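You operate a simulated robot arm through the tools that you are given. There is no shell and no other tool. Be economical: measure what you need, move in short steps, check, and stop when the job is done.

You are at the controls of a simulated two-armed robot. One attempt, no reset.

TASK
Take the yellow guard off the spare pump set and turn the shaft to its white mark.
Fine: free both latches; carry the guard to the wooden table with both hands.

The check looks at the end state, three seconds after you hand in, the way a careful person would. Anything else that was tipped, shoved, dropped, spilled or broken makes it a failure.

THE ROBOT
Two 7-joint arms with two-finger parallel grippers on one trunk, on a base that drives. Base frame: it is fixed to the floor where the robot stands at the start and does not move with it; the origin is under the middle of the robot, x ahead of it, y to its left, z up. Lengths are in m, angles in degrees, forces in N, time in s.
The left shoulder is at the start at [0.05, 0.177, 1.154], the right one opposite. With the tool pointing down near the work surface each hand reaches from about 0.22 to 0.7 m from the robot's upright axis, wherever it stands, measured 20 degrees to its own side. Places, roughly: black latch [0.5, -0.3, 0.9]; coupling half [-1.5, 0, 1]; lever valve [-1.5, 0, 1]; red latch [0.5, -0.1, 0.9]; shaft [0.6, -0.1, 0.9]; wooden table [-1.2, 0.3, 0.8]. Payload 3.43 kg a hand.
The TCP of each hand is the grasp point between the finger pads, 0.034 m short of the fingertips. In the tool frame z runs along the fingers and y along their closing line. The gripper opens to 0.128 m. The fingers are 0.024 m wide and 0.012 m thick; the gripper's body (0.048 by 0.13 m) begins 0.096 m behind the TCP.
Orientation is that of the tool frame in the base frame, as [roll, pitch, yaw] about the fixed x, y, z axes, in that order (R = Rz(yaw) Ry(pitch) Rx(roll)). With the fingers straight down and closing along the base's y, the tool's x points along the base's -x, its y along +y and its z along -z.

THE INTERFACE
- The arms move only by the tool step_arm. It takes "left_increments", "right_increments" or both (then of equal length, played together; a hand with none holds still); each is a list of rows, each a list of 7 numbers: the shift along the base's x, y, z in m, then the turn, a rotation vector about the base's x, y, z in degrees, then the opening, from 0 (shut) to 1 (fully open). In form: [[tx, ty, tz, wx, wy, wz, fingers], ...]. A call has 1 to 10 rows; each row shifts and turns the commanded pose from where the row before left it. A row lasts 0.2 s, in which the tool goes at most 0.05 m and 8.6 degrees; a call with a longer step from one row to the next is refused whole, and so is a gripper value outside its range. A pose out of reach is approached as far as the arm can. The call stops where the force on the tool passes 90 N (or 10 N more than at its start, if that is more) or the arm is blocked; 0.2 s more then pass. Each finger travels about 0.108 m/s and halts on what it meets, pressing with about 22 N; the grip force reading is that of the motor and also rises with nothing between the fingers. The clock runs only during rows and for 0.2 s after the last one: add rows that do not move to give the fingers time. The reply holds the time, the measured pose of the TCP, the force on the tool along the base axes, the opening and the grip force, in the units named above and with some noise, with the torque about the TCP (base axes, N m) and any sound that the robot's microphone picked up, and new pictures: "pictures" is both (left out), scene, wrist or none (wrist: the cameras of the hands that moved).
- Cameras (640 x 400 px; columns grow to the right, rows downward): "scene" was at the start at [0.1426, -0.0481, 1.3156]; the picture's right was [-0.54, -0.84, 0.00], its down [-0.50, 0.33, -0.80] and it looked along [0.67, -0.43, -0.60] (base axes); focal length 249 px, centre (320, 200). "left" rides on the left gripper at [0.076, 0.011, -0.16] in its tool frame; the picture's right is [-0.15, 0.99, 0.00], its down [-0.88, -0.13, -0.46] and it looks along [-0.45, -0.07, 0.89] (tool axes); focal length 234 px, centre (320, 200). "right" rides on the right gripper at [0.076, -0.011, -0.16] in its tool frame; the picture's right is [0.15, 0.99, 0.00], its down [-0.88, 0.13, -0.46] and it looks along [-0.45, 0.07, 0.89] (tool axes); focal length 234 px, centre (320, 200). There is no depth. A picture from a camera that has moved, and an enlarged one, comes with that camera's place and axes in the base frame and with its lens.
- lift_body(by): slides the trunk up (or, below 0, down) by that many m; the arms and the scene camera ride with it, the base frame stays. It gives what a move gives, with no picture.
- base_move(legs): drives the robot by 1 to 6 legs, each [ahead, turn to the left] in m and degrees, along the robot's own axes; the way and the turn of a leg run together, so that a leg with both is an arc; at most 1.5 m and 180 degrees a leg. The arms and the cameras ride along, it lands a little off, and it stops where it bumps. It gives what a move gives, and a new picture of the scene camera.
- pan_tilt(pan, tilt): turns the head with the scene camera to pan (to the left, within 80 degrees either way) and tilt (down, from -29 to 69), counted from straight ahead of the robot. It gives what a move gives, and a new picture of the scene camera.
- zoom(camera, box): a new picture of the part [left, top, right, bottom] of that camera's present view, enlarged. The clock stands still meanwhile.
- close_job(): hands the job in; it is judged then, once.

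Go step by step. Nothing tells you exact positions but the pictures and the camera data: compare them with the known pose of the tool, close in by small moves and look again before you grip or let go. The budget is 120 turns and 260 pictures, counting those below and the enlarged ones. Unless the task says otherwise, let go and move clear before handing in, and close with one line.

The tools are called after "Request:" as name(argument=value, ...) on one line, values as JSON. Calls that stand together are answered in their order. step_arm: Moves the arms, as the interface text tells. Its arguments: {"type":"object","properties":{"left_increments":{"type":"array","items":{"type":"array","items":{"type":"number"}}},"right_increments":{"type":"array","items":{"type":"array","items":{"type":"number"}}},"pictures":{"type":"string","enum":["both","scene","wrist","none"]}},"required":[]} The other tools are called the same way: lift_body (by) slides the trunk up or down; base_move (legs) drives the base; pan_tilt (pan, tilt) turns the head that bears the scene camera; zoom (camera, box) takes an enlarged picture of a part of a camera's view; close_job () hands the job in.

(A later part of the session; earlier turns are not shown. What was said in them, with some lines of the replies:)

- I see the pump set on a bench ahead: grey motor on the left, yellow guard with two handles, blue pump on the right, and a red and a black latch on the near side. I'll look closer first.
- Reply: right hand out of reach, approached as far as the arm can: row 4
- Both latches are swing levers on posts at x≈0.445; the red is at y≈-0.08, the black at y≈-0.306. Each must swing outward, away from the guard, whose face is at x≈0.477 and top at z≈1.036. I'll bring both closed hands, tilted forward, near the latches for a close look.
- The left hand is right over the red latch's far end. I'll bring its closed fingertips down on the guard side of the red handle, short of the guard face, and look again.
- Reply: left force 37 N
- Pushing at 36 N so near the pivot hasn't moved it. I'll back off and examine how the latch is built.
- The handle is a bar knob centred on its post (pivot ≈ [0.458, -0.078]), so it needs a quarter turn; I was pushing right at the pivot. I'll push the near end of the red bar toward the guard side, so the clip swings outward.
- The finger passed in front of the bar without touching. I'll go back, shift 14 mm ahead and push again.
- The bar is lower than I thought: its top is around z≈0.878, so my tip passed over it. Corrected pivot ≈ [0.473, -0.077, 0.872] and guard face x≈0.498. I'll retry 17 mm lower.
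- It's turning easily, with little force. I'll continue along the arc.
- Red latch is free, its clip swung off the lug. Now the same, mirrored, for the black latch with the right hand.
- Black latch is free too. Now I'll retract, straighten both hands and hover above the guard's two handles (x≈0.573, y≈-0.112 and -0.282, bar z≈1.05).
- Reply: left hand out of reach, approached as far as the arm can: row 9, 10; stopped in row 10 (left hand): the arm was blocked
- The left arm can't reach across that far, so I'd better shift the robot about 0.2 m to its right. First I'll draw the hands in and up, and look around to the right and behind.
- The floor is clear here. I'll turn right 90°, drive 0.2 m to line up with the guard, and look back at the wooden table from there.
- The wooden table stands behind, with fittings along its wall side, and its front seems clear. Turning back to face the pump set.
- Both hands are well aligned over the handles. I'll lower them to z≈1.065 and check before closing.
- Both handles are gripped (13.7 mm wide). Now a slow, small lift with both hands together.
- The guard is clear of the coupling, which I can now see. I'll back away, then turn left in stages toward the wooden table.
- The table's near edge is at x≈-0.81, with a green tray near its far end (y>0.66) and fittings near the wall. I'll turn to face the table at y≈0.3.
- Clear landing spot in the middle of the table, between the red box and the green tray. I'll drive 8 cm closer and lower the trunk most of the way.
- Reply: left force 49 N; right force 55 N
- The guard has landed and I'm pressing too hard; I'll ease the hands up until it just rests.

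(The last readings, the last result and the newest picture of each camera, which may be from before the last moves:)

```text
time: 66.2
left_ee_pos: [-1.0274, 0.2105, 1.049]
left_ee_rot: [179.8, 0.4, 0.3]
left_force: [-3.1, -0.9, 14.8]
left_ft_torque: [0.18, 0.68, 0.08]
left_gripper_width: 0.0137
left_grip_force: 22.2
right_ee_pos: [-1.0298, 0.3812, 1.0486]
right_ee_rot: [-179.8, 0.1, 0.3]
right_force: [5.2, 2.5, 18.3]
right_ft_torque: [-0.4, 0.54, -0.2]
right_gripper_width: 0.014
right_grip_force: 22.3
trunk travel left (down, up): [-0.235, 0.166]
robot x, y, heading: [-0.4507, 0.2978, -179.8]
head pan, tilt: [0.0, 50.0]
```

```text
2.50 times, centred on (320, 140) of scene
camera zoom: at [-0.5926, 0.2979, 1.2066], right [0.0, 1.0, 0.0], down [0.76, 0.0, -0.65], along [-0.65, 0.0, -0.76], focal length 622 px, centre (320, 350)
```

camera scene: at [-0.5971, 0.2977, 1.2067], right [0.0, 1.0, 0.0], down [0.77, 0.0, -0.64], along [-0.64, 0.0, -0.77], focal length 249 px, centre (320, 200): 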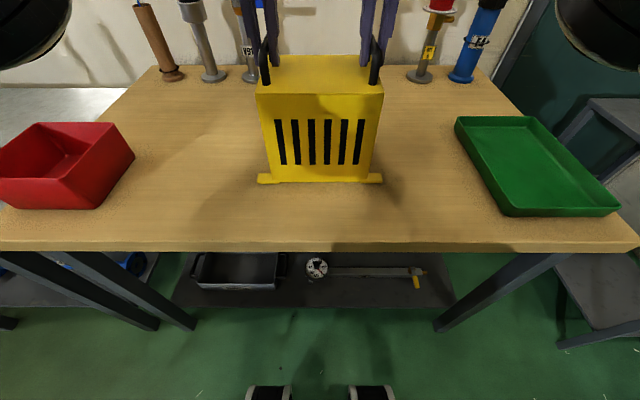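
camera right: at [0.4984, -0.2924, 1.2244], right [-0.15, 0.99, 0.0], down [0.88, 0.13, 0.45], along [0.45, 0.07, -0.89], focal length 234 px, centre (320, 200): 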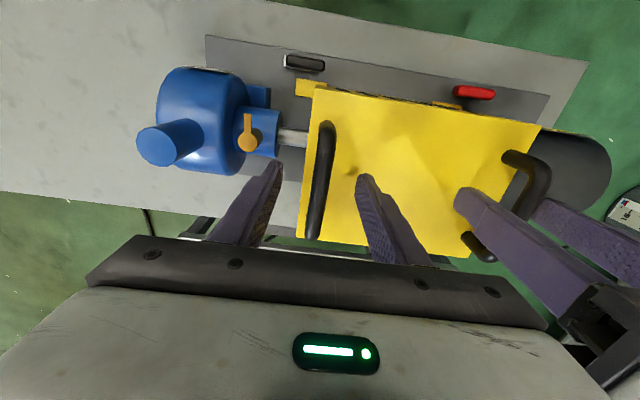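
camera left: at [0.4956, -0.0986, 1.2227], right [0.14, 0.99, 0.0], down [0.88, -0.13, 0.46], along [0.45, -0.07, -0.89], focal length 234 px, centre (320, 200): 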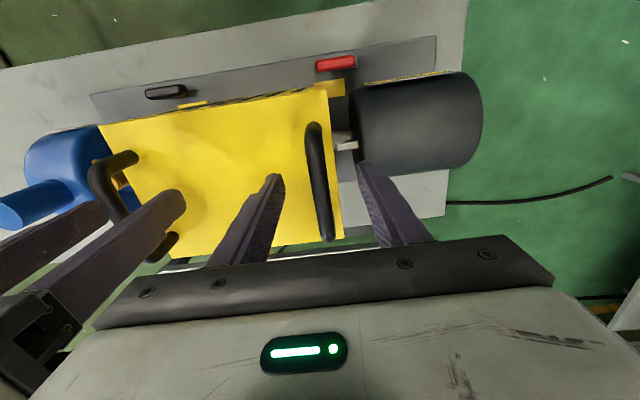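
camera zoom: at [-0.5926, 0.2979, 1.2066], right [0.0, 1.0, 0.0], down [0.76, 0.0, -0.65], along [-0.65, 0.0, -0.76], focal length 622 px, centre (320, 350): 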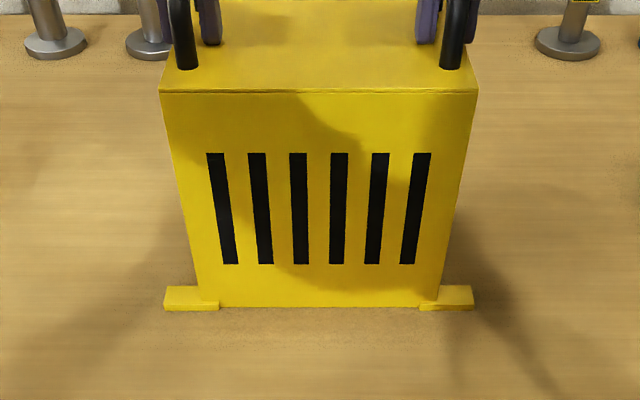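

Request:
step_arm(left_increments=[[0, 0, 0.003, 0, 0, 0, 0], [0, 0, 0, 0, 0, 0, 0.5], [0, 0, 0, 0, 0, 0, 0.5], [0, 0, 0, 0, 0, 0, 0.5]], right_increments=[[0, 0, 0.003, 0, 0, 0, 0], [0, 0, 0, 0, 0, 0, 0.5], [0, 0, 0, 0, 0, 0, 0.5], [0, 0, 0, 0, 0, 0, 0.5]], pictures="none")

Request:
zoom(camera="left", box=[160, 60, 480, 270])

Request:
zoom(camera="right", box=[160, 60, 480, 270])

```text
time: 67.2
left_ee_pos: [-1.0322, 0.2112, 1.0524]
left_ee_rot: [-180.0, 0.3, 0.3]
left_force: [-0.8, 0.2, -0.2]
left_ft_torque: [-0.04, 0.07, 0.01]
left_gripper_width: 0.064
left_grip_force: 0.0
right_ee_pos: [-1.0333, 0.3797, 1.0502]
right_ee_rot: [-179.9, -0.1, 0.2]
right_force: [0.5, -0.6, 0.8]
right_ft_torque: [-0.02, 0.0, 0.0]
right_gripper_width: 0.0642
right_grip_force: 0.1
trunk travel left (down, up): [-0.235, 0.166]
robot x, y, heading: [-0.4478, 0.2974, -179.9]
head pan, tilt: [0.0, 50.0]
```

```text
1.90 times, centred on (320, 165) of left
camera zoom: at [-0.9548, 0.2019, 1.2088], right [-0.14, -0.99, 0.0], down [-0.88, 0.13, 0.46], along [-0.45, 0.06, -0.89], focal length 446 px, centre (320, 267)
```

zoom: 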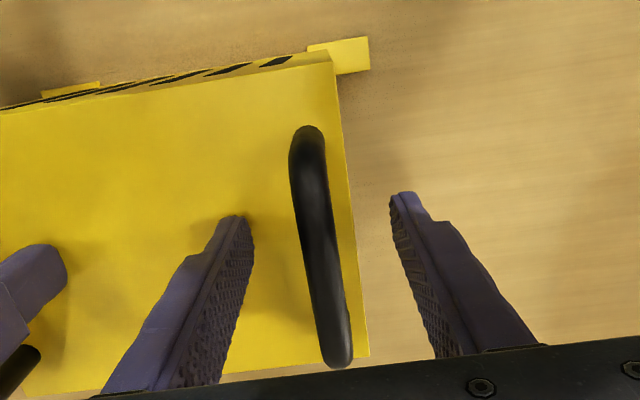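

```text
1.90 times, centred on (320, 165) of right
camera zoom: at [-0.9564, 0.3913, 1.2089], right [0.15, -0.99, 0.0], down [-0.88, -0.14, 0.45], along [-0.45, -0.07, -0.89], focal length 446 px, centre (320, 267)
```

zoom: 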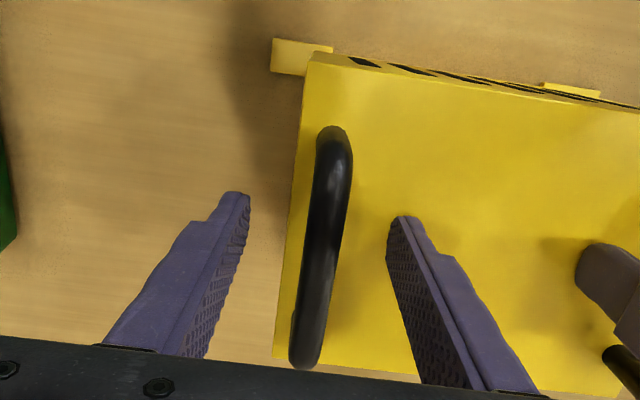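

Both handles are released and the guard sits flat. Lifting the hands straight up, then drawing in and returning to the pump.

Request:
step_arm(left_increments=[[0, 0, 0.03, 0, 0, 0, 0.5], [0, 0, 0.04, 0, 0, 0, 0.5], [0, 0, 0.04, 0, 0, 0, 0.5], [0.045, 0, 0.0, 0, 0, 0, 0.5], [0.045, -0.01, 0.0, 0, 0, 0, 0.3], [0.045, -0.01, 0.0, 0, 0, 0, 0.0], [0.045, -0.01, 0.0, 0, 0, 0, 0.0]], right_increments=[[0, 0, 0.03, 0, 0, 0, 0.5], [0, 0, 0.04, 0, 0, 0, 0.5], [0, 0, 0.04, 0, 0, 0, 0.5], [0.045, 0, 0.0, 0, 0, 0, 0.5], [0.045, 0.01, 0.0, 0, 0, 0, 0.3], [0.045, 0.01, 0.0, 0, 0, 0, 0.0], [0.045, 0.01, 0.0, 0, 0, 0, 0.0]], pictures="none")

Request:
lift_body(by=0.09)

Request:
base_move(legs=[[-0.1, 0]])

```text
time: 68.8
left_ee_pos: [-0.8424, 0.1793, 1.1016]
left_ee_rot: [180.0, 0.3, 0.3]
left_force: [0.0, 0.1, -0.3]
left_ft_torque: [0.01, 0.02, -0.01]
left_gripper_width: 0.0002
left_grip_force: 22.3
left hand out of reach, approached as far as the arm can: row 2, 3
right_ee_pos: [-0.8226, 0.4111, 1.1287]
right_ee_rot: [180.0, 0.1, 0.2]
right_force: [-0.2, 0.0, -0.3]
right_ft_torque: [0.02, 0.01, 0.01]
right_gripper_width: 0.0001
right_grip_force: 22.3
right hand out of reach, approached as far as the arm can: row 2, 3
trunk travel left (down, up): [-0.235, 0.166]
robot x, y, heading: [-0.4482, 0.2999, -179.8]
head pan, tilt: [0.0, 50.0]
```

```text
time: 70.1
left_ee_pos: [-0.8433, 0.1797, 1.1914]
left_ee_rot: [180.0, 0.2, 0.3]
left_force: [0.2, 0.2, 0.0]
left_ft_torque: [0.02, 0.02, 0.01]
left_gripper_width: 0.0
left_grip_force: 21.7
right_ee_pos: [-0.8242, 0.4095, 1.2192]
right_ee_rot: [-180.0, -0.1, 0.4]
right_force: [0.3, -0.1, 0.5]
right_ft_torque: [0.01, -0.01, 0.0]
right_gripper_width: 0.0
right_grip_force: 21.9
trunk travel left (down, up): [-0.325, 0.076]
robot x, y, heading: [-0.45, 0.2959, -179.7]
head pan, tilt: [0.0, 50.0]
```

```text
time: 71.2
left_ee_pos: [-0.7437, 0.1807, 1.1927]
left_ee_rot: [180.0, 0.4, 0.3]
left_force: [1.2, 0.0, 0.6]
left_ft_torque: [0.03, 0.08, -0.01]
left_gripper_width: 0.0
left_grip_force: 21.6
right_ee_pos: [-0.7226, 0.4108, 1.2195]
right_ee_rot: [-179.9, 0.0, 0.2]
right_force: [-0.7, 0.2, -0.1]
right_ft_torque: [-0.01, 0.02, 0.0]
right_gripper_width: 0.0001
right_grip_force: 21.9
trunk travel left (down, up): [-0.325, 0.076]
robot x, y, heading: [-0.3526, 0.2988, -179.7]
head pan, tilt: [0.0, 50.0]
camera scene: at [-0.4951, 0.2983, 1.297], right [0.0, 1.0, 0.0], down [0.77, 0.0, -0.64], along [-0.64, 0.0, -0.77], focal length 249 px, centre (320, 200)
```

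scene: 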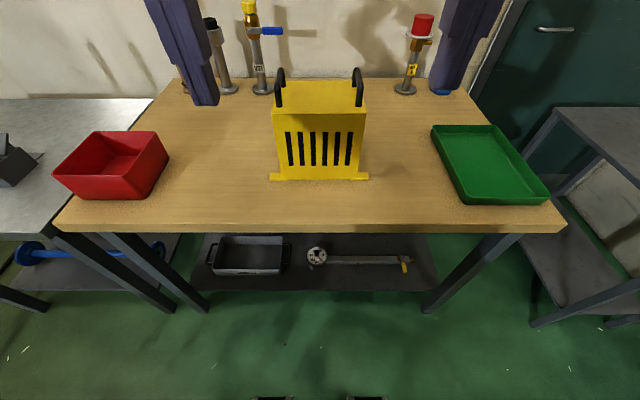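

The guard stands safely on the wooden table. Now I'll drive back to the pump set the same way.

Request:
base_move(legs=[[0, -90], [-0.5, 0], [0, -90]])

Request:
base_move(legs=[[0.28, 0]])

```text
time: 81.9
left_ee_pos: [0.0473, -0.0936, 1.1917]
left_ee_rot: [180.0, 0.2, 179.0]
left_force: [0.2, -0.1, 0.0]
left_ft_torque: [0.0, 0.02, -0.01]
left_gripper_width: 0.0002
left_grip_force: 21.8
right_ee_pos: [0.0235, -0.3211, 1.2185]
right_ee_rot: [-179.9, -0.1, 179.0]
right_force: [-0.3, -0.4, 0.9]
right_ft_torque: [-0.03, 0.02, 0.0]
right_gripper_width: 0.0
right_grip_force: 21.8
trunk travel left (down, up): [-0.325, 0.076]
robot x, y, heading: [-0.352, -0.2011, -1.1]
head pan, tilt: [0.0, 50.0]
camera scene: at [-0.2033, -0.2063, 1.2969], right [-0.02, -1.0, 0.0], down [-0.77, 0.01, -0.64], along [0.64, -0.01, -0.77], focal length 249 px, centre (320, 200)
```

scene: 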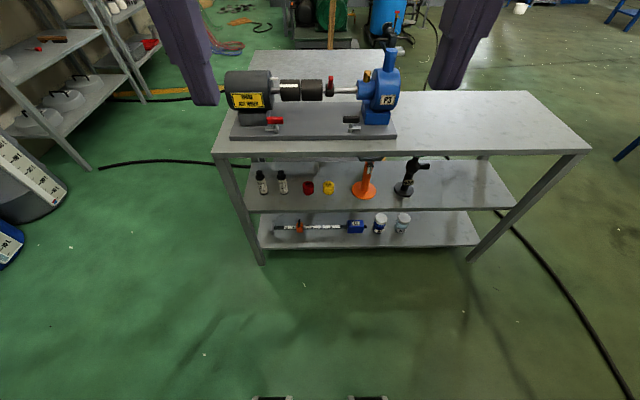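

```text
time: 83.8
left_ee_pos: [0.3218, -0.0956, 1.192]
left_ee_rot: [180.0, 0.3, 179.1]
left_force: [-0.1, 0.5, -0.3]
left_ft_torque: [0.0, 0.02, -0.01]
left_gripper_width: 0.0001
left_grip_force: 22.3
right_ee_pos: [0.2961, -0.3258, 1.2178]
right_ee_rot: [-180.0, -0.2, 179.1]
right_force: [-0.1, -0.5, 0.3]
right_ft_torque: [-0.03, -0.01, -0.01]
right_gripper_width: 0.0
right_grip_force: 22.4
trunk travel left (down, up): [-0.325, 0.076]
robot x, y, heading: [-0.0781, -0.204, -0.9]
head pan, tilt: [0.0, 50.0]
camera scene: at [0.0702, -0.2105, 1.2968], right [-0.02, -1.0, 0.0], down [-0.77, 0.01, -0.64], along [0.64, -0.01, -0.77], focal length 249 px, centre (320, 200)
```

scene: 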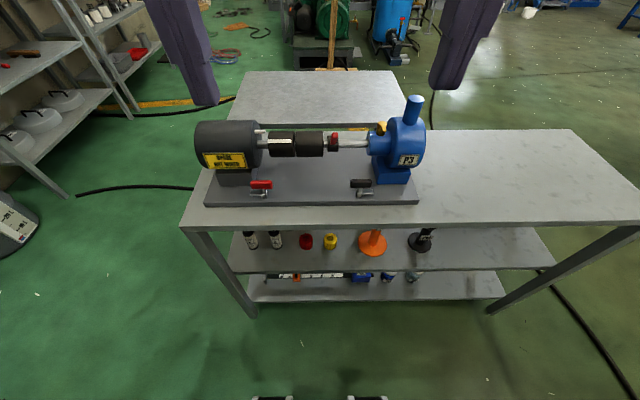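

Request:
zoom(camera="scene", box=[245, 105, 385, 195])

Request:
zoom(camera="left", box=[150, 60, 470, 260])

Request:
zoom(camera="right", box=[240, 60, 560, 260])

```text
4.44 times, centred on (315, 150) of scene
camera zoom: at [0.0702, -0.2105, 1.2968], right [-0.02, -1.0, 0.0], down [-0.77, 0.01, -0.64], along [0.64, -0.01, -0.77], focal length 1106 px, centre (342, 422)
```

zoom: 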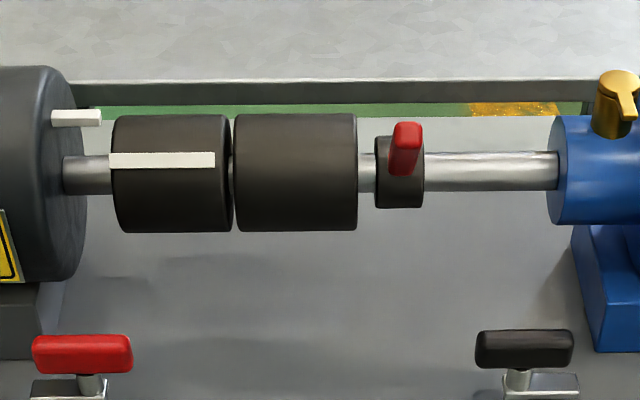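

```text
2.00 times, centred on (310, 160) of left
camera zoom: at [0.2449, -0.0821, 1.3494], right [0.16, 0.99, 0.0], down [0.88, -0.14, 0.46], along [0.45, -0.07, -0.89], focal length 468 px, centre (340, 280)
```

zoom: 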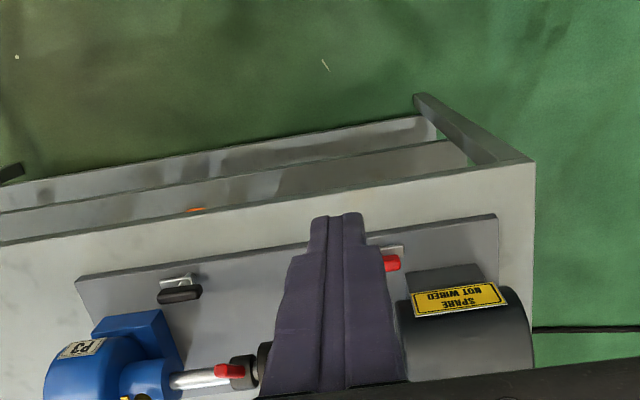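

```text
2.00 times, centred on (400, 160) of right
camera zoom: at [0.2215, -0.3357, 1.3775], right [-0.13, 0.99, 0.0], down [0.88, 0.12, 0.45], along [0.45, 0.06, -0.89], focal length 468 px, centre (160, 280)
```

zoom: 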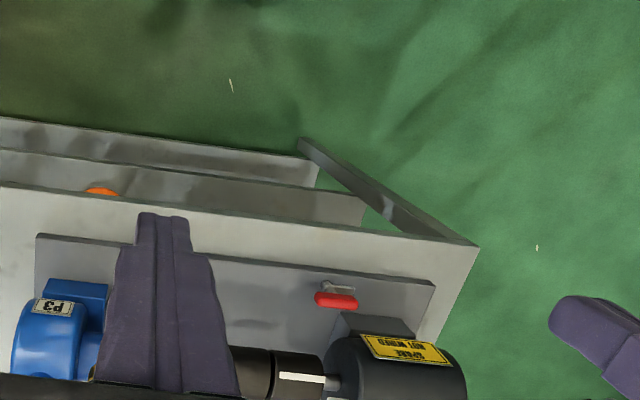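

I now see the coupling: a white stripe on the motor-side half, a fixed white pointer by the motor face, and a red tab on a collar further right. I'll get closer views with the wrist cameras.

Request:
base_move(legs=[[0.065, 0.9]])

Request:
step_arm(right_increments=[[0.04, -0.01, -0.025, 0, 0, 0, 0], [0.04, -0.01, -0.025, 0, 0, 0, 0], [0.04, -0.01, -0.025, 0, 0, 0, 0], [0.04, 0, -0.02, 0, 0, 0, 0]], left_increments=[[0.04, 0.03, 0, 0, 0, 0, 0], [0.04, 0.03, 0, 0, 0, 0, 0], [0.04, 0.03, -0.01, 0, 0, 0, 0], [0.03, 0.03, -0.01, 0, 0, 0, 0]], pictures="both")

```text
time: 84.8
left_ee_pos: [0.3845, -0.0904, 1.1917]
left_ee_rot: [-180.0, 0.2, -179.9]
left_force: [-0.4, -0.4, -0.5]
left_ft_torque: [-0.01, 0.03, -0.01]
left_gripper_width: 0.0
left_grip_force: 22.1
right_ee_pos: [0.3638, -0.319, 1.2191]
right_ee_rot: [-179.9, -0.2, -179.9]
right_force: [0.8, -1.0, 0.0]
right_ft_torque: [0.0, 0.04, 0.03]
right_gripper_width: 0.0
right_grip_force: 22.6
trunk travel left (down, up): [-0.325, 0.076]
robot x, y, heading: [-0.0132, -0.2087, 0.1]
head pan, tilt: [0.0, 50.0]
camera scene: at [0.1356, -0.2087, 1.2967], right [0.0, -1.0, 0.0], down [-0.77, 0.0, -0.64], along [0.64, 0.0, -0.77], focal length 249 px, centre (320, 200)
```

scene: 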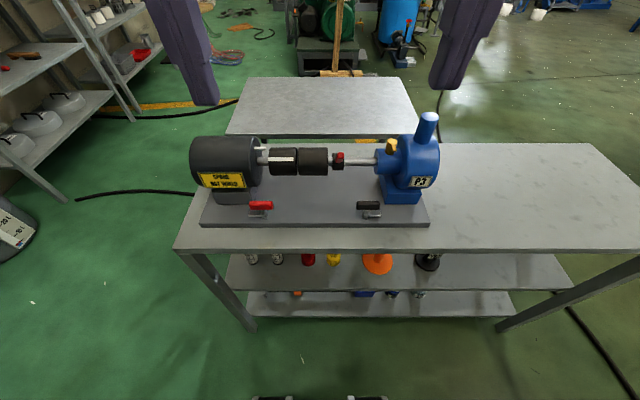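

```text
refused: row 3 steps farther than a row can; nothing moved
```

Request:
step_arm(right_increments=[[0.04, -0.01, -0.025, 0, 0, 0, 0], [0.04, -0.01, -0.025, 0, 0, 0, 0], [0.04, -0.01, -0.025, 0, 0, 0, 0], [0.04, 0, -0.02, 0, 0, 0, 0]], left_increments=[[0.035, 0.03, 0, 0, 0, 0, 0], [0.035, 0.03, 0, 0, 0, 0, 0], [0.035, 0.03, -0.01, 0, 0, 0, 0], [0.035, 0.03, -0.01, 0, 0, 0, 0]], pictures="wrist")

Request:
zoom(camera="scene", box=[240, 125, 400, 225])

```text
time: 85.8
left_ee_pos: [0.526, 0.0309, 1.1674]
left_ee_rot: [179.9, 0.1, -179.9]
left_force: [-0.5, 0.7, 0.5]
left_ft_torque: [-0.02, 0.02, 0.03]
left_gripper_width: 0.0001
left_grip_force: 21.8
right_ee_pos: [0.5257, -0.3491, 1.1257]
right_ee_rot: [-179.9, -0.1, -179.9]
right_force: [0.6, 0.3, -0.3]
right_ft_torque: [-0.01, 0.05, -0.01]
right_gripper_width: 0.0001
right_grip_force: 21.6
trunk travel left (down, up): [-0.325, 0.076]
robot x, y, heading: [-0.0146, -0.2068, -0.2]
head pan, tilt: [0.0, 50.0]
camera right: at [0.4498, -0.3599, 1.285], right [-0.15, 0.99, 0.0], down [0.88, 0.13, 0.45], along [0.45, 0.07, -0.89], focal length 234 px, centre (320, 200)
camera left: at [0.451, 0.0443, 1.3261], right [0.15, 0.99, 0.0], down [0.88, -0.13, 0.46], along [0.45, -0.07, -0.89], focal length 234 px, centre (320, 200)
```

right: 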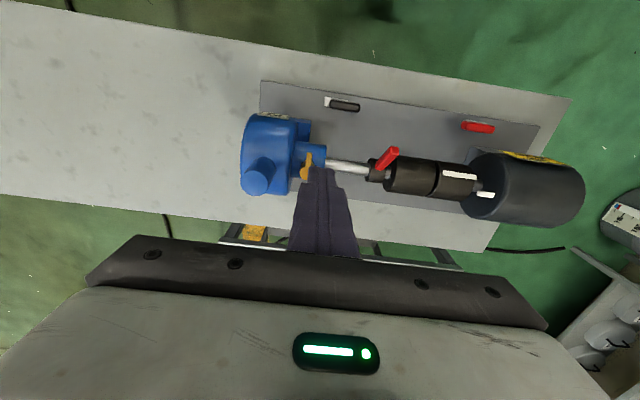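
left: 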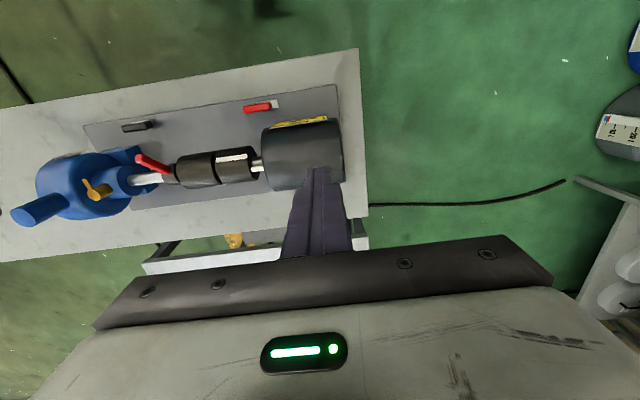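

```text
4.00 times, centred on (320, 175) of scene
camera zoom: at [0.1358, -0.2083, 1.2967], right [0.0, -1.0, 0.0], down [-0.77, 0.0, -0.64], along [0.64, 0.0, -0.77], focal length 995 px, centre (320, 300)
```

zoom: 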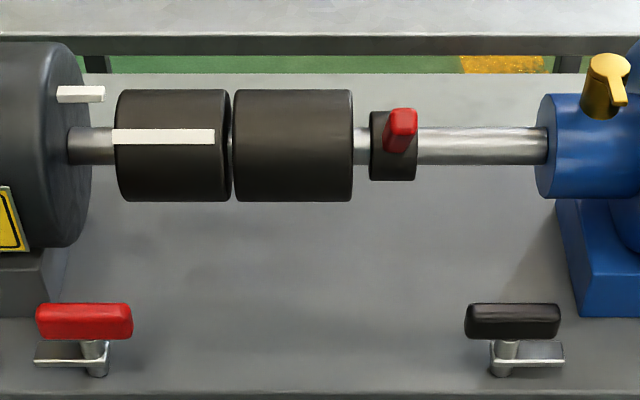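

Request:
zoom(camera="right", box=[340, 130, 520, 230])

Request:
zoom(camera="left", box=[110, 110, 300, 220])

```text
3.56 times, centred on (430, 180) of right
camera zoom: at [0.4498, -0.3599, 1.285], right [-0.15, 0.99, 0.0], down [0.88, 0.13, 0.45], along [0.45, 0.07, -0.89], focal length 833 px, centre (-71, 271)
```

zoom: 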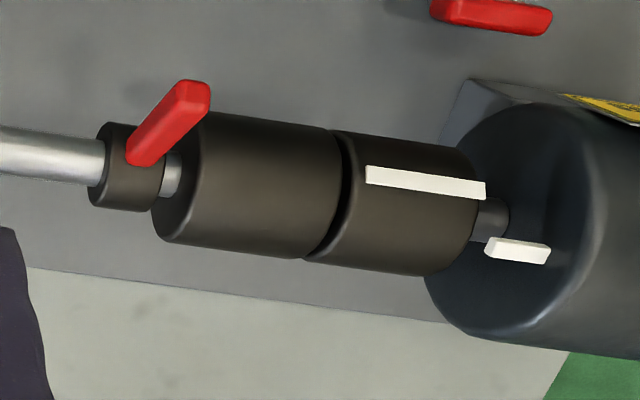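

```text
3.37 times, centred on (205, 165) of left
camera zoom: at [0.451, 0.0443, 1.3261], right [0.15, 0.99, 0.0], down [0.88, -0.13, 0.46], along [0.45, -0.07, -0.89], focal length 789 px, centre (707, 318)
```

zoom: 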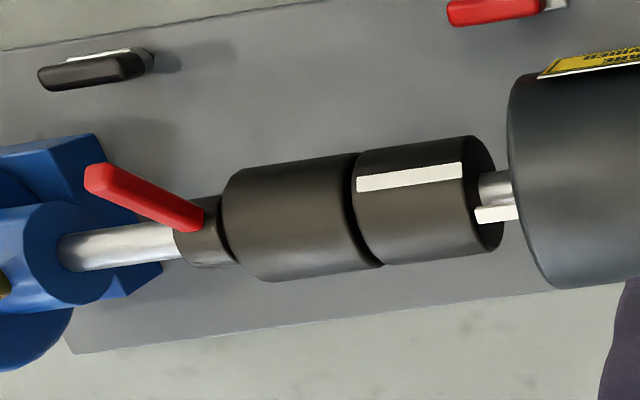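

The stripe leans about 38–40° toward the robot from the top, where the fixed pointer sits, and the red tab on the shaft collar leans by the same angle. I'll use the tab as a lever: closed right-hand fingers, placed on its robot side, pushing it upright.

Request:
step_arm(right_increments=[[-0.03, 0.033, 0, 0, 0, 0, 0], [-0.03, 0.033, 0, 0, 0, 0, 0], [-0.03, 0.033, 0, 0, 0, 0, 0], [0, 0, -0.049, 0, 0, 0, 0], [0, 0, -0.049, 0, 0, 0, 0], [0, 0, -0.048, 0, 0, 0, 0], [0.03, 0, 0, 0, 0, 0, 0]], pictures="wrist")

Request:
zoom(camera="scene", box=[240, 100, 400, 200])

Request:
zoom(camera="left", box=[60, 110, 300, 260])

```text
time: 87.4
left_ee_pos: [0.5255, 0.0305, 1.1696]
left_ee_rot: [-180.0, 0.1, -179.9]
left_force: [-0.4, -0.5, 0.0]
left_ft_torque: [0.01, 0.01, 0.04]
left_gripper_width: 0.0
left_grip_force: 21.6
right_ee_pos: [0.4601, -0.2494, 0.9765]
right_ee_rot: [-179.9, 0.0, -179.8]
right_force: [0.1, 0.0, 0.7]
right_ft_torque: [0.03, 0.03, 0.01]
right_gripper_width: 0.0
right_grip_force: 21.9
trunk travel left (down, up): [-0.325, 0.076]
robot x, y, heading: [-0.012, -0.2105, -0.4]
head pan, tilt: [0.0, 50.0]
camera right: at [0.3858, -0.2609, 1.135], right [-0.15, 0.99, 0.0], down [0.88, 0.13, 0.45], along [0.45, 0.07, -0.89], focal length 234 px, centre (320, 200)
```

right: 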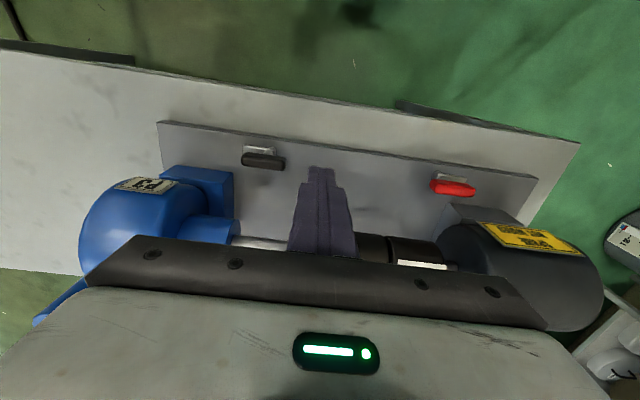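

```text
4.00 times, centred on (320, 150) of scene
camera zoom: at [0.135, -0.2084, 1.2968], right [0.0, -1.0, 0.0], down [-0.77, 0.0, -0.64], along [0.64, 0.0, -0.77], focal length 995 px, centre (320, 400)
```

zoom: 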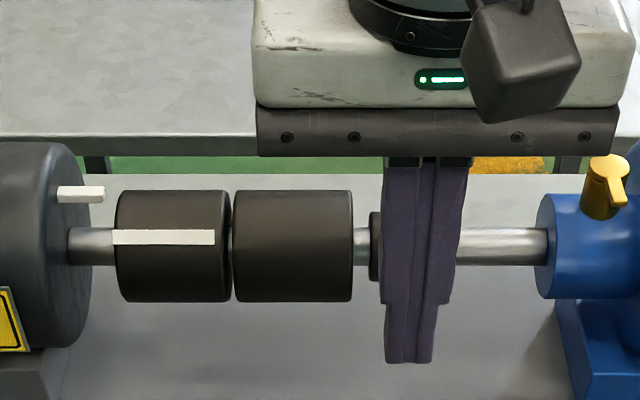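

```text
2.67 times, centred on (180, 185) of left
camera zoom: at [0.4497, 0.0437, 1.3269], right [0.15, 0.99, 0.0], down [0.88, -0.13, 0.46], along [0.45, -0.07, -0.89], focal length 624 px, centre (693, 240)
```

zoom: 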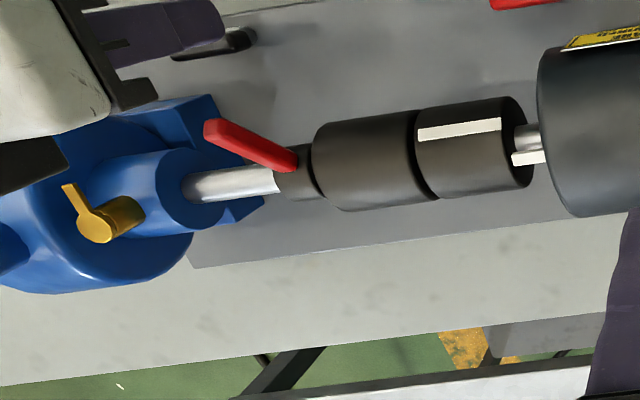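

Request:
step_arm(right_increments=[[0.012, 0, 0, 0, 0, 0, 0], [0.012, 0, 0, 0, 0, 0, 0], [0.012, 0, 0, 0, 0, 0, 0], [0.01, 0, 0, 0, 0, 0, 0]], pictures="none")

Request:
zoom(camera="scene", box=[240, 100, 400, 200])

Request:
zoom(camera="left", box=[60, 110, 300, 260])

```text
time: 88.4
left_ee_pos: [0.5255, 0.0309, 1.1704]
left_ee_rot: [180.0, 0.3, -179.9]
left_force: [-0.2, 0.2, 0.2]
left_ft_torque: [-0.01, 0.0, 0.0]
left_gripper_width: 0.0001
left_grip_force: 22.4
right_ee_pos: [0.509, -0.2514, 0.9787]
right_ee_rot: [-179.8, 0.0, -179.9]
right_force: [-4.2, 0.1, 1.2]
right_ft_torque: [-0.02, -0.28, 0.02]
right_gripper_width: 0.0001
right_grip_force: 22.4
trunk travel left (down, up): [-0.325, 0.076]
robot x, y, heading: [-0.0116, -0.2073, 0.1]
head pan, tilt: [0.0, 50.0]
```

```text
4.00 times, centred on (320, 150) of scene
camera zoom: at [0.1341, -0.2086, 1.297], right [0.0, -1.0, 0.0], down [-0.77, 0.0, -0.64], along [0.64, 0.0, -0.77], focal length 995 px, centre (320, 400)
```

zoom: 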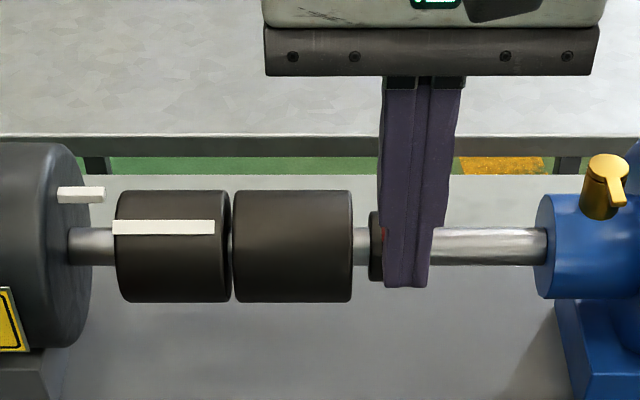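

```text
2.67 times, centred on (180, 185) of left
camera zoom: at [0.4487, 0.0435, 1.3274], right [0.15, 0.99, 0.0], down [0.88, -0.13, 0.46], along [0.46, -0.07, -0.89], focal length 624 px, centre (693, 240)
```

zoom: 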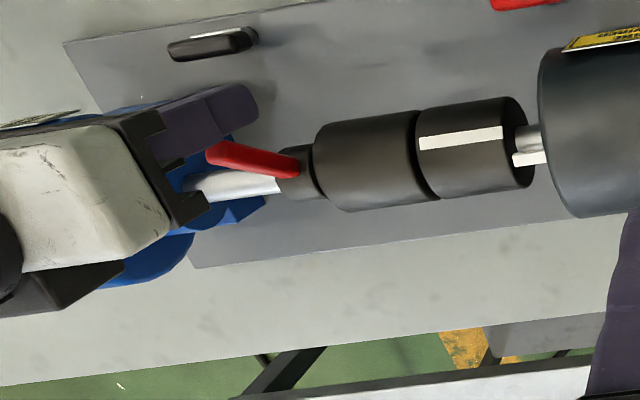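

The shaft turns easily: the stripe has moved up. I'll continue in small pushes.

Request:
step_arm(right_increments=[[0.008, 0, 0, 0, 0, 0, 0], [0.008, 0, 0, 0, 0, 0, 0], [0.007, 0, 0, 0, 0, 0, 0], [0.007, 0, 0, 0, 0, 0, 0]], pictures="none")

Request:
zoom(camera="scene", box=[240, 100, 400, 200])

Request:
zoom(camera="left", box=[60, 110, 300, 260])

```text
time: 89.4
left_ee_pos: [0.5203, 0.0302, 1.1721]
left_ee_rot: [179.9, 0.6, -180.0]
left_force: [0.0, 1.0, 0.5]
left_ft_torque: [0.0, -0.02, -0.01]
left_gripper_width: 0.0
left_grip_force: 22.2
right_ee_pos: [0.5357, -0.2502, 0.9846]
right_ee_rot: [179.8, 0.6, 180.0]
right_force: [-10.1, -7.3, 35.6]
right_ft_torque: [0.1, -0.55, -0.05]
right_gripper_width: 0.0
right_grip_force: 22.2
trunk travel left (down, up): [-0.325, 0.076]
robot x, y, heading: [-0.0144, -0.2106, -0.1]
head pan, tilt: [0.0, 50.0]
```

```text
4.00 times, centred on (320, 150) of scene
camera zoom: at [0.1302, -0.2094, 1.2981], right [0.0, -1.0, 0.0], down [-0.76, 0.0, -0.65], along [0.65, 0.0, -0.76], focal length 995 px, centre (320, 400)
```

zoom: 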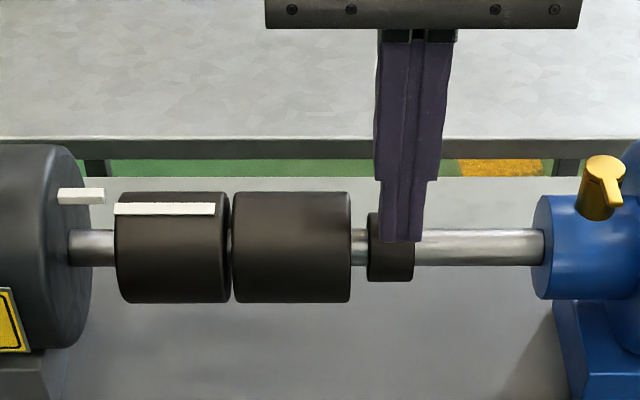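

```text
2.67 times, centred on (180, 185) of left
camera zoom: at [0.4448, 0.0425, 1.3298], right [0.15, 0.99, 0.0], down [0.88, -0.13, 0.46], along [0.46, -0.07, -0.89], focal length 624 px, centre (693, 240)
```

zoom: 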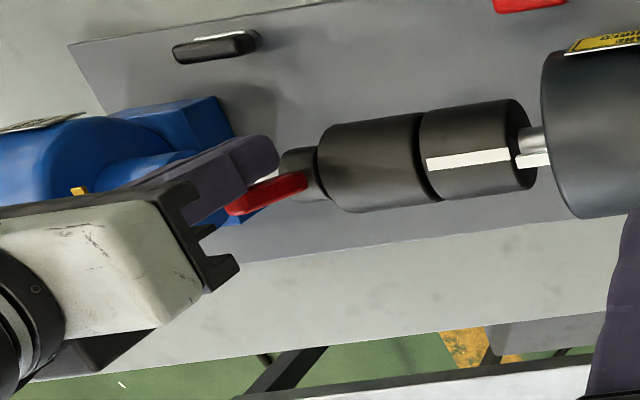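

The fingertip is riding on the collar (upward force), so I'll raise the hand 2 cm, then inspect the alignment.

Request:
step_arm(right_increments=[[-0.002, 0, 0.01, 0, 0, 0, 0], [0, 0, 0.012, 0, 0, 0, 0]], pictures="none")

Request:
zoom(camera="scene", box=[250, 125, 300, 185])

Request:
zoom(camera="left", box=[130, 120, 290, 210])

```text
time: 90.0
left_ee_pos: [0.5243, 0.0305, 1.1692]
left_ee_rot: [-180.0, 0.2, -179.8]
left_force: [-0.5, -0.4, 0.1]
left_ft_torque: [0.0, -0.01, 0.04]
left_gripper_width: 0.0002
left_grip_force: 22.4
right_ee_pos: [0.5358, -0.2509, 0.9981]
right_ee_rot: [-179.9, -0.1, -179.8]
right_force: [0.3, -0.9, -1.0]
right_ft_torque: [-0.02, -0.02, -0.02]
right_gripper_width: 0.0002
right_grip_force: 21.9
trunk travel left (down, up): [-0.325, 0.076]
robot x, y, heading: [-0.0122, -0.2093, 0.3]
head pan, tilt: [0.0, 50.0]
```

```text
6.67 times, centred on (275, 155) of scene
camera zoom: at [0.1343, -0.2086, 1.2967], right [0.0, -1.0, 0.0], down [-0.77, 0.0, -0.64], along [0.64, 0.0, -0.77], focal length 1658 px, centre (620, 500)
```

zoom: 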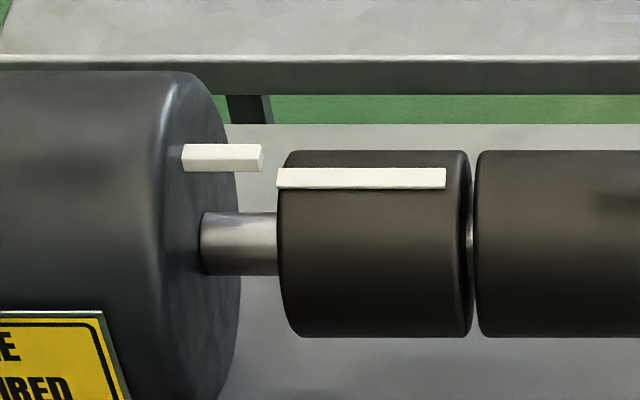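

```text
4.00 times, centred on (210, 165) of left
camera zoom: at [0.4488, 0.0435, 1.327], right [0.15, 0.99, 0.0], down [0.88, -0.13, 0.46], along [0.46, -0.07, -0.89], focal length 937 px, centre (760, 340)
```

zoom: 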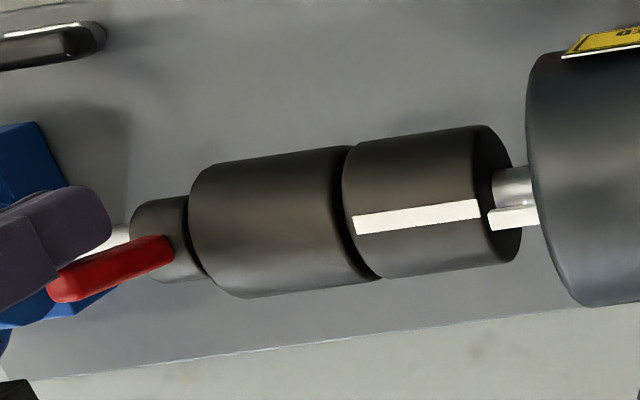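

The stripe is now near the pointer. For a true check I'll bring the left wrist camera directly above the shaft axis.

Request:
step_arm(left_increments=[[0.04, -0.02, 0, 0, 0, 0, 0], [0.04, -0.02, 0, 0, 0, 0, 0], [0.04, -0.02, 0, 0, 0, 0, 0], [0.007, 0, 0, 0, 0, 0, 0]], pictures="none")

Request:
zoom(camera="left", box=[160, 30, 360, 155])

```text
time: 91.0
left_ee_pos: [0.5962, -0.0158, 1.1638]
left_ee_rot: [180.0, 0.3, -179.9]
left_force: [-0.4, 0.3, -1.1]
left_ft_torque: [-0.01, 0.03, 0.01]
left_gripper_width: 0.0002
left_grip_force: 22.0
left hand out of reach, approached as far as the arm can: row 2, 3, 4
right_ee_pos: [0.5362, -0.2495, 0.9998]
right_ee_rot: [180.0, 0.0, -180.0]
right_force: [-0.6, 0.5, 0.3]
right_ft_torque: [0.03, 0.0, 0.0]
right_gripper_width: 0.0002
right_grip_force: 21.6
trunk travel left (down, up): [-0.325, 0.076]
robot x, y, heading: [-0.0141, -0.2126, -0.4]
head pan, tilt: [0.0, 50.0]
```

```text
3.20 times, centred on (260, 92) of left
camera zoom: at [0.5206, -0.0038, 1.3218], right [0.15, 0.99, 0.0], down [0.88, -0.13, 0.46], along [0.46, -0.07, -0.89], focal length 749 px, centre (512, 544)
```

zoom: 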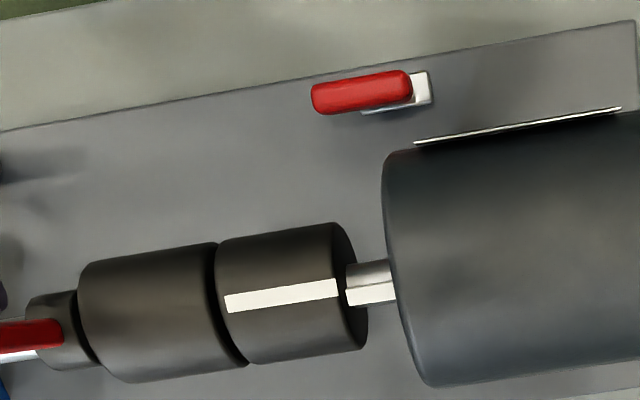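

The stripe still lags the pointer by about 8–9°. Pushing another ~13 mm in small steps.

Request:
step_arm(right_increments=[[0.006, 0, 0, 0, 0, 0, 0], [0.005, 0, 0, 0, 0, 0, 0], [0.003, 0, 0, 0, 0, 0, 0]], pictures="none")

Request:
zoom(camera="left", box=[210, 75, 310, 155])

Request:
zoom(camera="scene", box=[250, 110, 350, 185])

```text
time: 91.8
left_ee_pos: [0.5963, -0.0158, 1.1638]
left_ee_rot: [-180.0, 0.2, -180.0]
left_force: [0.1, -0.5, 0.0]
left_ft_torque: [0.02, 0.0, 0.02]
left_gripper_width: 0.0
left_grip_force: 22.6
right_ee_pos: [0.5494, -0.2508, 0.9994]
right_ee_rot: [-179.9, -0.1, -179.9]
right_force: [-4.5, 0.4, 0.3]
right_ft_torque: [0.01, 0.19, 0.03]
right_gripper_width: 0.0
right_grip_force: 22.4
trunk travel left (down, up): [-0.325, 0.076]
robot x, y, heading: [-0.0118, -0.2071, 0.1]
head pan, tilt: [0.0, 50.0]
```

```text
5.00 times, centred on (260, 115) of left
camera zoom: at [0.5202, -0.0025, 1.3218], right [0.15, 0.99, 0.0], down [0.88, -0.13, 0.46], along [0.46, -0.07, -0.89], focal length 1171 px, centre (620, 625)
```

zoom: 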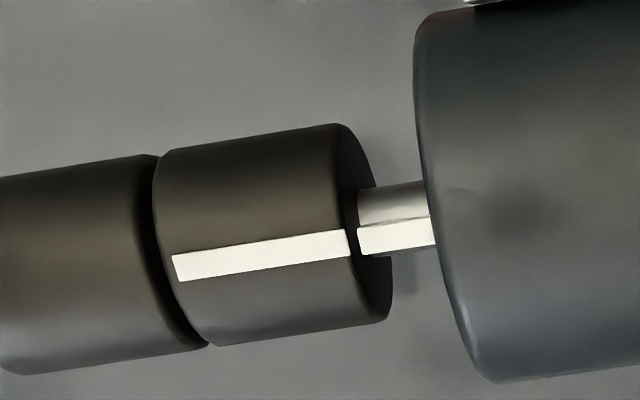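

```text
5.33 times, centred on (300, 148) of scene
camera zoom: at [0.1342, -0.2086, 1.2969], right [0.0, -1.0, 0.0], down [-0.77, 0.0, -0.64], along [0.64, 0.0, -0.77], focal length 1327 px, centre (427, 480)
```

zoom: 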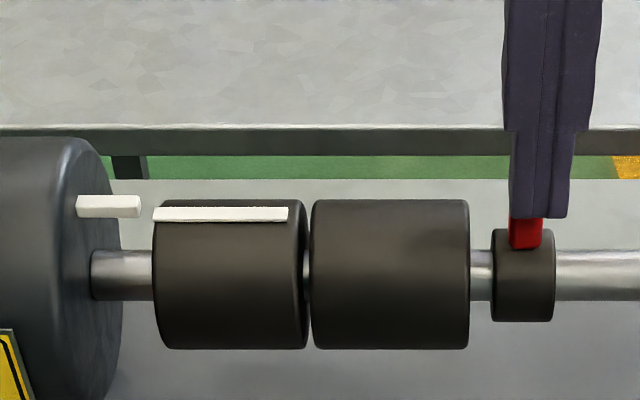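

Stripe and pointer are now collinear. I'll withdraw the right hand straight back and check that the shaft stays.

Request:
step_arm(right_increments=[[-0.01, 0, 0, 0, 0, 0, 0], [-0.03, 0, 0, 0, 0, 0, 0], [-0.03, 0, 0.01, 0, 0, 0, 0], [-0.03, -0.02, 0.03, 0, 0, 0, 0], [0, -0.03, 0.03, 0, 0, 0, 0], [0, 0, 0, 0, 0, 0, 0]], pictures="none")

Request:
zoom(camera="left", box=[210, 75, 310, 155])

Request:
zoom(camera="scene", box=[190, 100, 450, 260])

```text
time: 93.2
left_ee_pos: [0.5975, -0.0148, 1.1637]
left_ee_rot: [-179.9, 0.2, -179.9]
left_force: [0.1, 0.2, 0.7]
left_ft_torque: [0.0, 0.01, 0.01]
left_gripper_width: 0.0
left_grip_force: 22.4
right_ee_pos: [0.4504, -0.3007, 1.0705]
right_ee_rot: [-179.9, -0.1, -179.9]
right_force: [-0.1, 0.1, -0.6]
right_ft_torque: [-0.04, -0.01, 0.0]
right_gripper_width: 0.0
right_grip_force: 22.1
trunk travel left (down, up): [-0.325, 0.076]
robot x, y, heading: [-0.0141, -0.208, 0.1]
head pan, tilt: [0.0, 50.0]
```

```text
5.00 times, centred on (260, 115) of left
camera zoom: at [0.5208, -0.0024, 1.3216], right [0.15, 0.99, 0.0], down [0.88, -0.13, 0.46], along [0.46, -0.07, -0.89], focal length 1171 px, centre (620, 625)
```

zoom: 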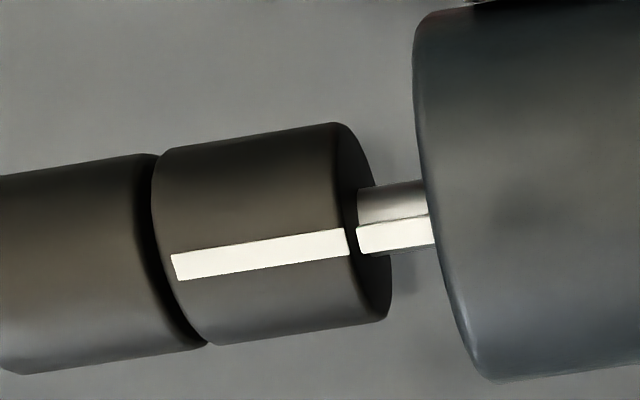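

```text
2.46 times, centred on (320, 180) of scene
camera zoom: at [0.1348, -0.2085, 1.2969], right [0.0, -1.0, 0.0], down [-0.77, 0.0, -0.64], along [0.64, 0.0, -0.77], focal length 612 px, centre (320, 249)
```

zoom: 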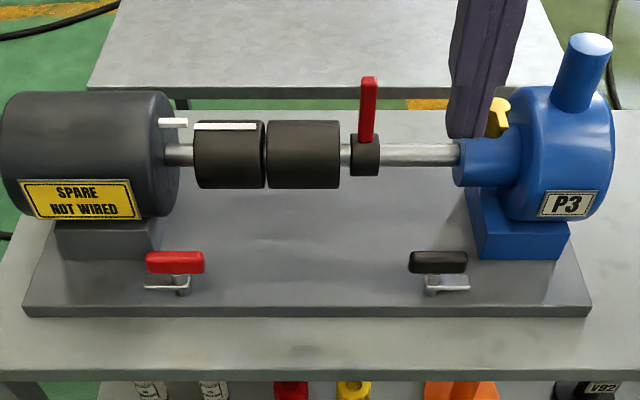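

The shaft stays aligned and everything else is in place. I'll draw both hands clear, then hand in.

Request:
step_arm(left_increments=[[-0.04, 0.01, 0, 0, 0, 0, 0], [-0.045, 0.01, 0, 0, 0, 0, 0], [-0.045, 0.01, 0, 0, 0, 0, 0], [-0.045, 0.01, 0, 0, 0, 0, 0]], right_increments=[[-0.02, 0, 0.03, 0, 0, 0, 0], [-0.03, 0, 0.03, 0, 0, 0, 0], [-0.03, 0, 0.02, 0, 0, 0, 0], [-0.02, 0, 0, 0, 0, 0, 0]], pictures="scene")

```text
time: 94.2
left_ee_pos: [0.4208, 0.0245, 1.1631]
left_ee_rot: [179.9, 0.3, -179.8]
left_force: [-0.3, 0.5, -0.5]
left_ft_torque: [0.01, -0.03, -0.01]
left_gripper_width: 0.0001
left_grip_force: 21.9
right_ee_pos: [0.3494, -0.3002, 1.1506]
right_ee_rot: [-180.0, 0.0, 180.0]
right_force: [-0.3, 0.4, 0.5]
right_ft_torque: [0.04, -0.02, -0.02]
right_gripper_width: 0.0002
right_grip_force: 22.1
trunk travel left (down, up): [-0.325, 0.076]
robot x, y, heading: [-0.0132, -0.2089, 0.0]
head pan, tilt: [0.0, 50.0]
camera scene: at [0.1339, -0.2087, 1.297], right [0.0, -1.0, 0.0], down [-0.77, 0.0, -0.64], along [0.64, 0.0, -0.77], focal length 249 px, centre (320, 200)
```

scene: 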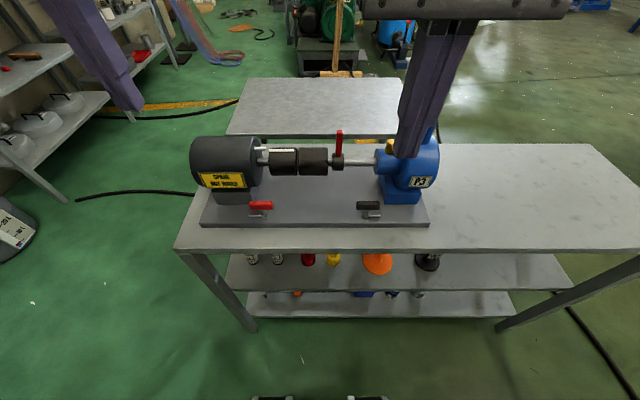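

Both hands are clear and all is at rest, so I'm handing in.

Request:
close_job()

```text
The job is handed in.
```

Both latches are free, the yellow guard stands on the wooden table, and the shaft's white stripe lines up with the fixed white mark by eye.
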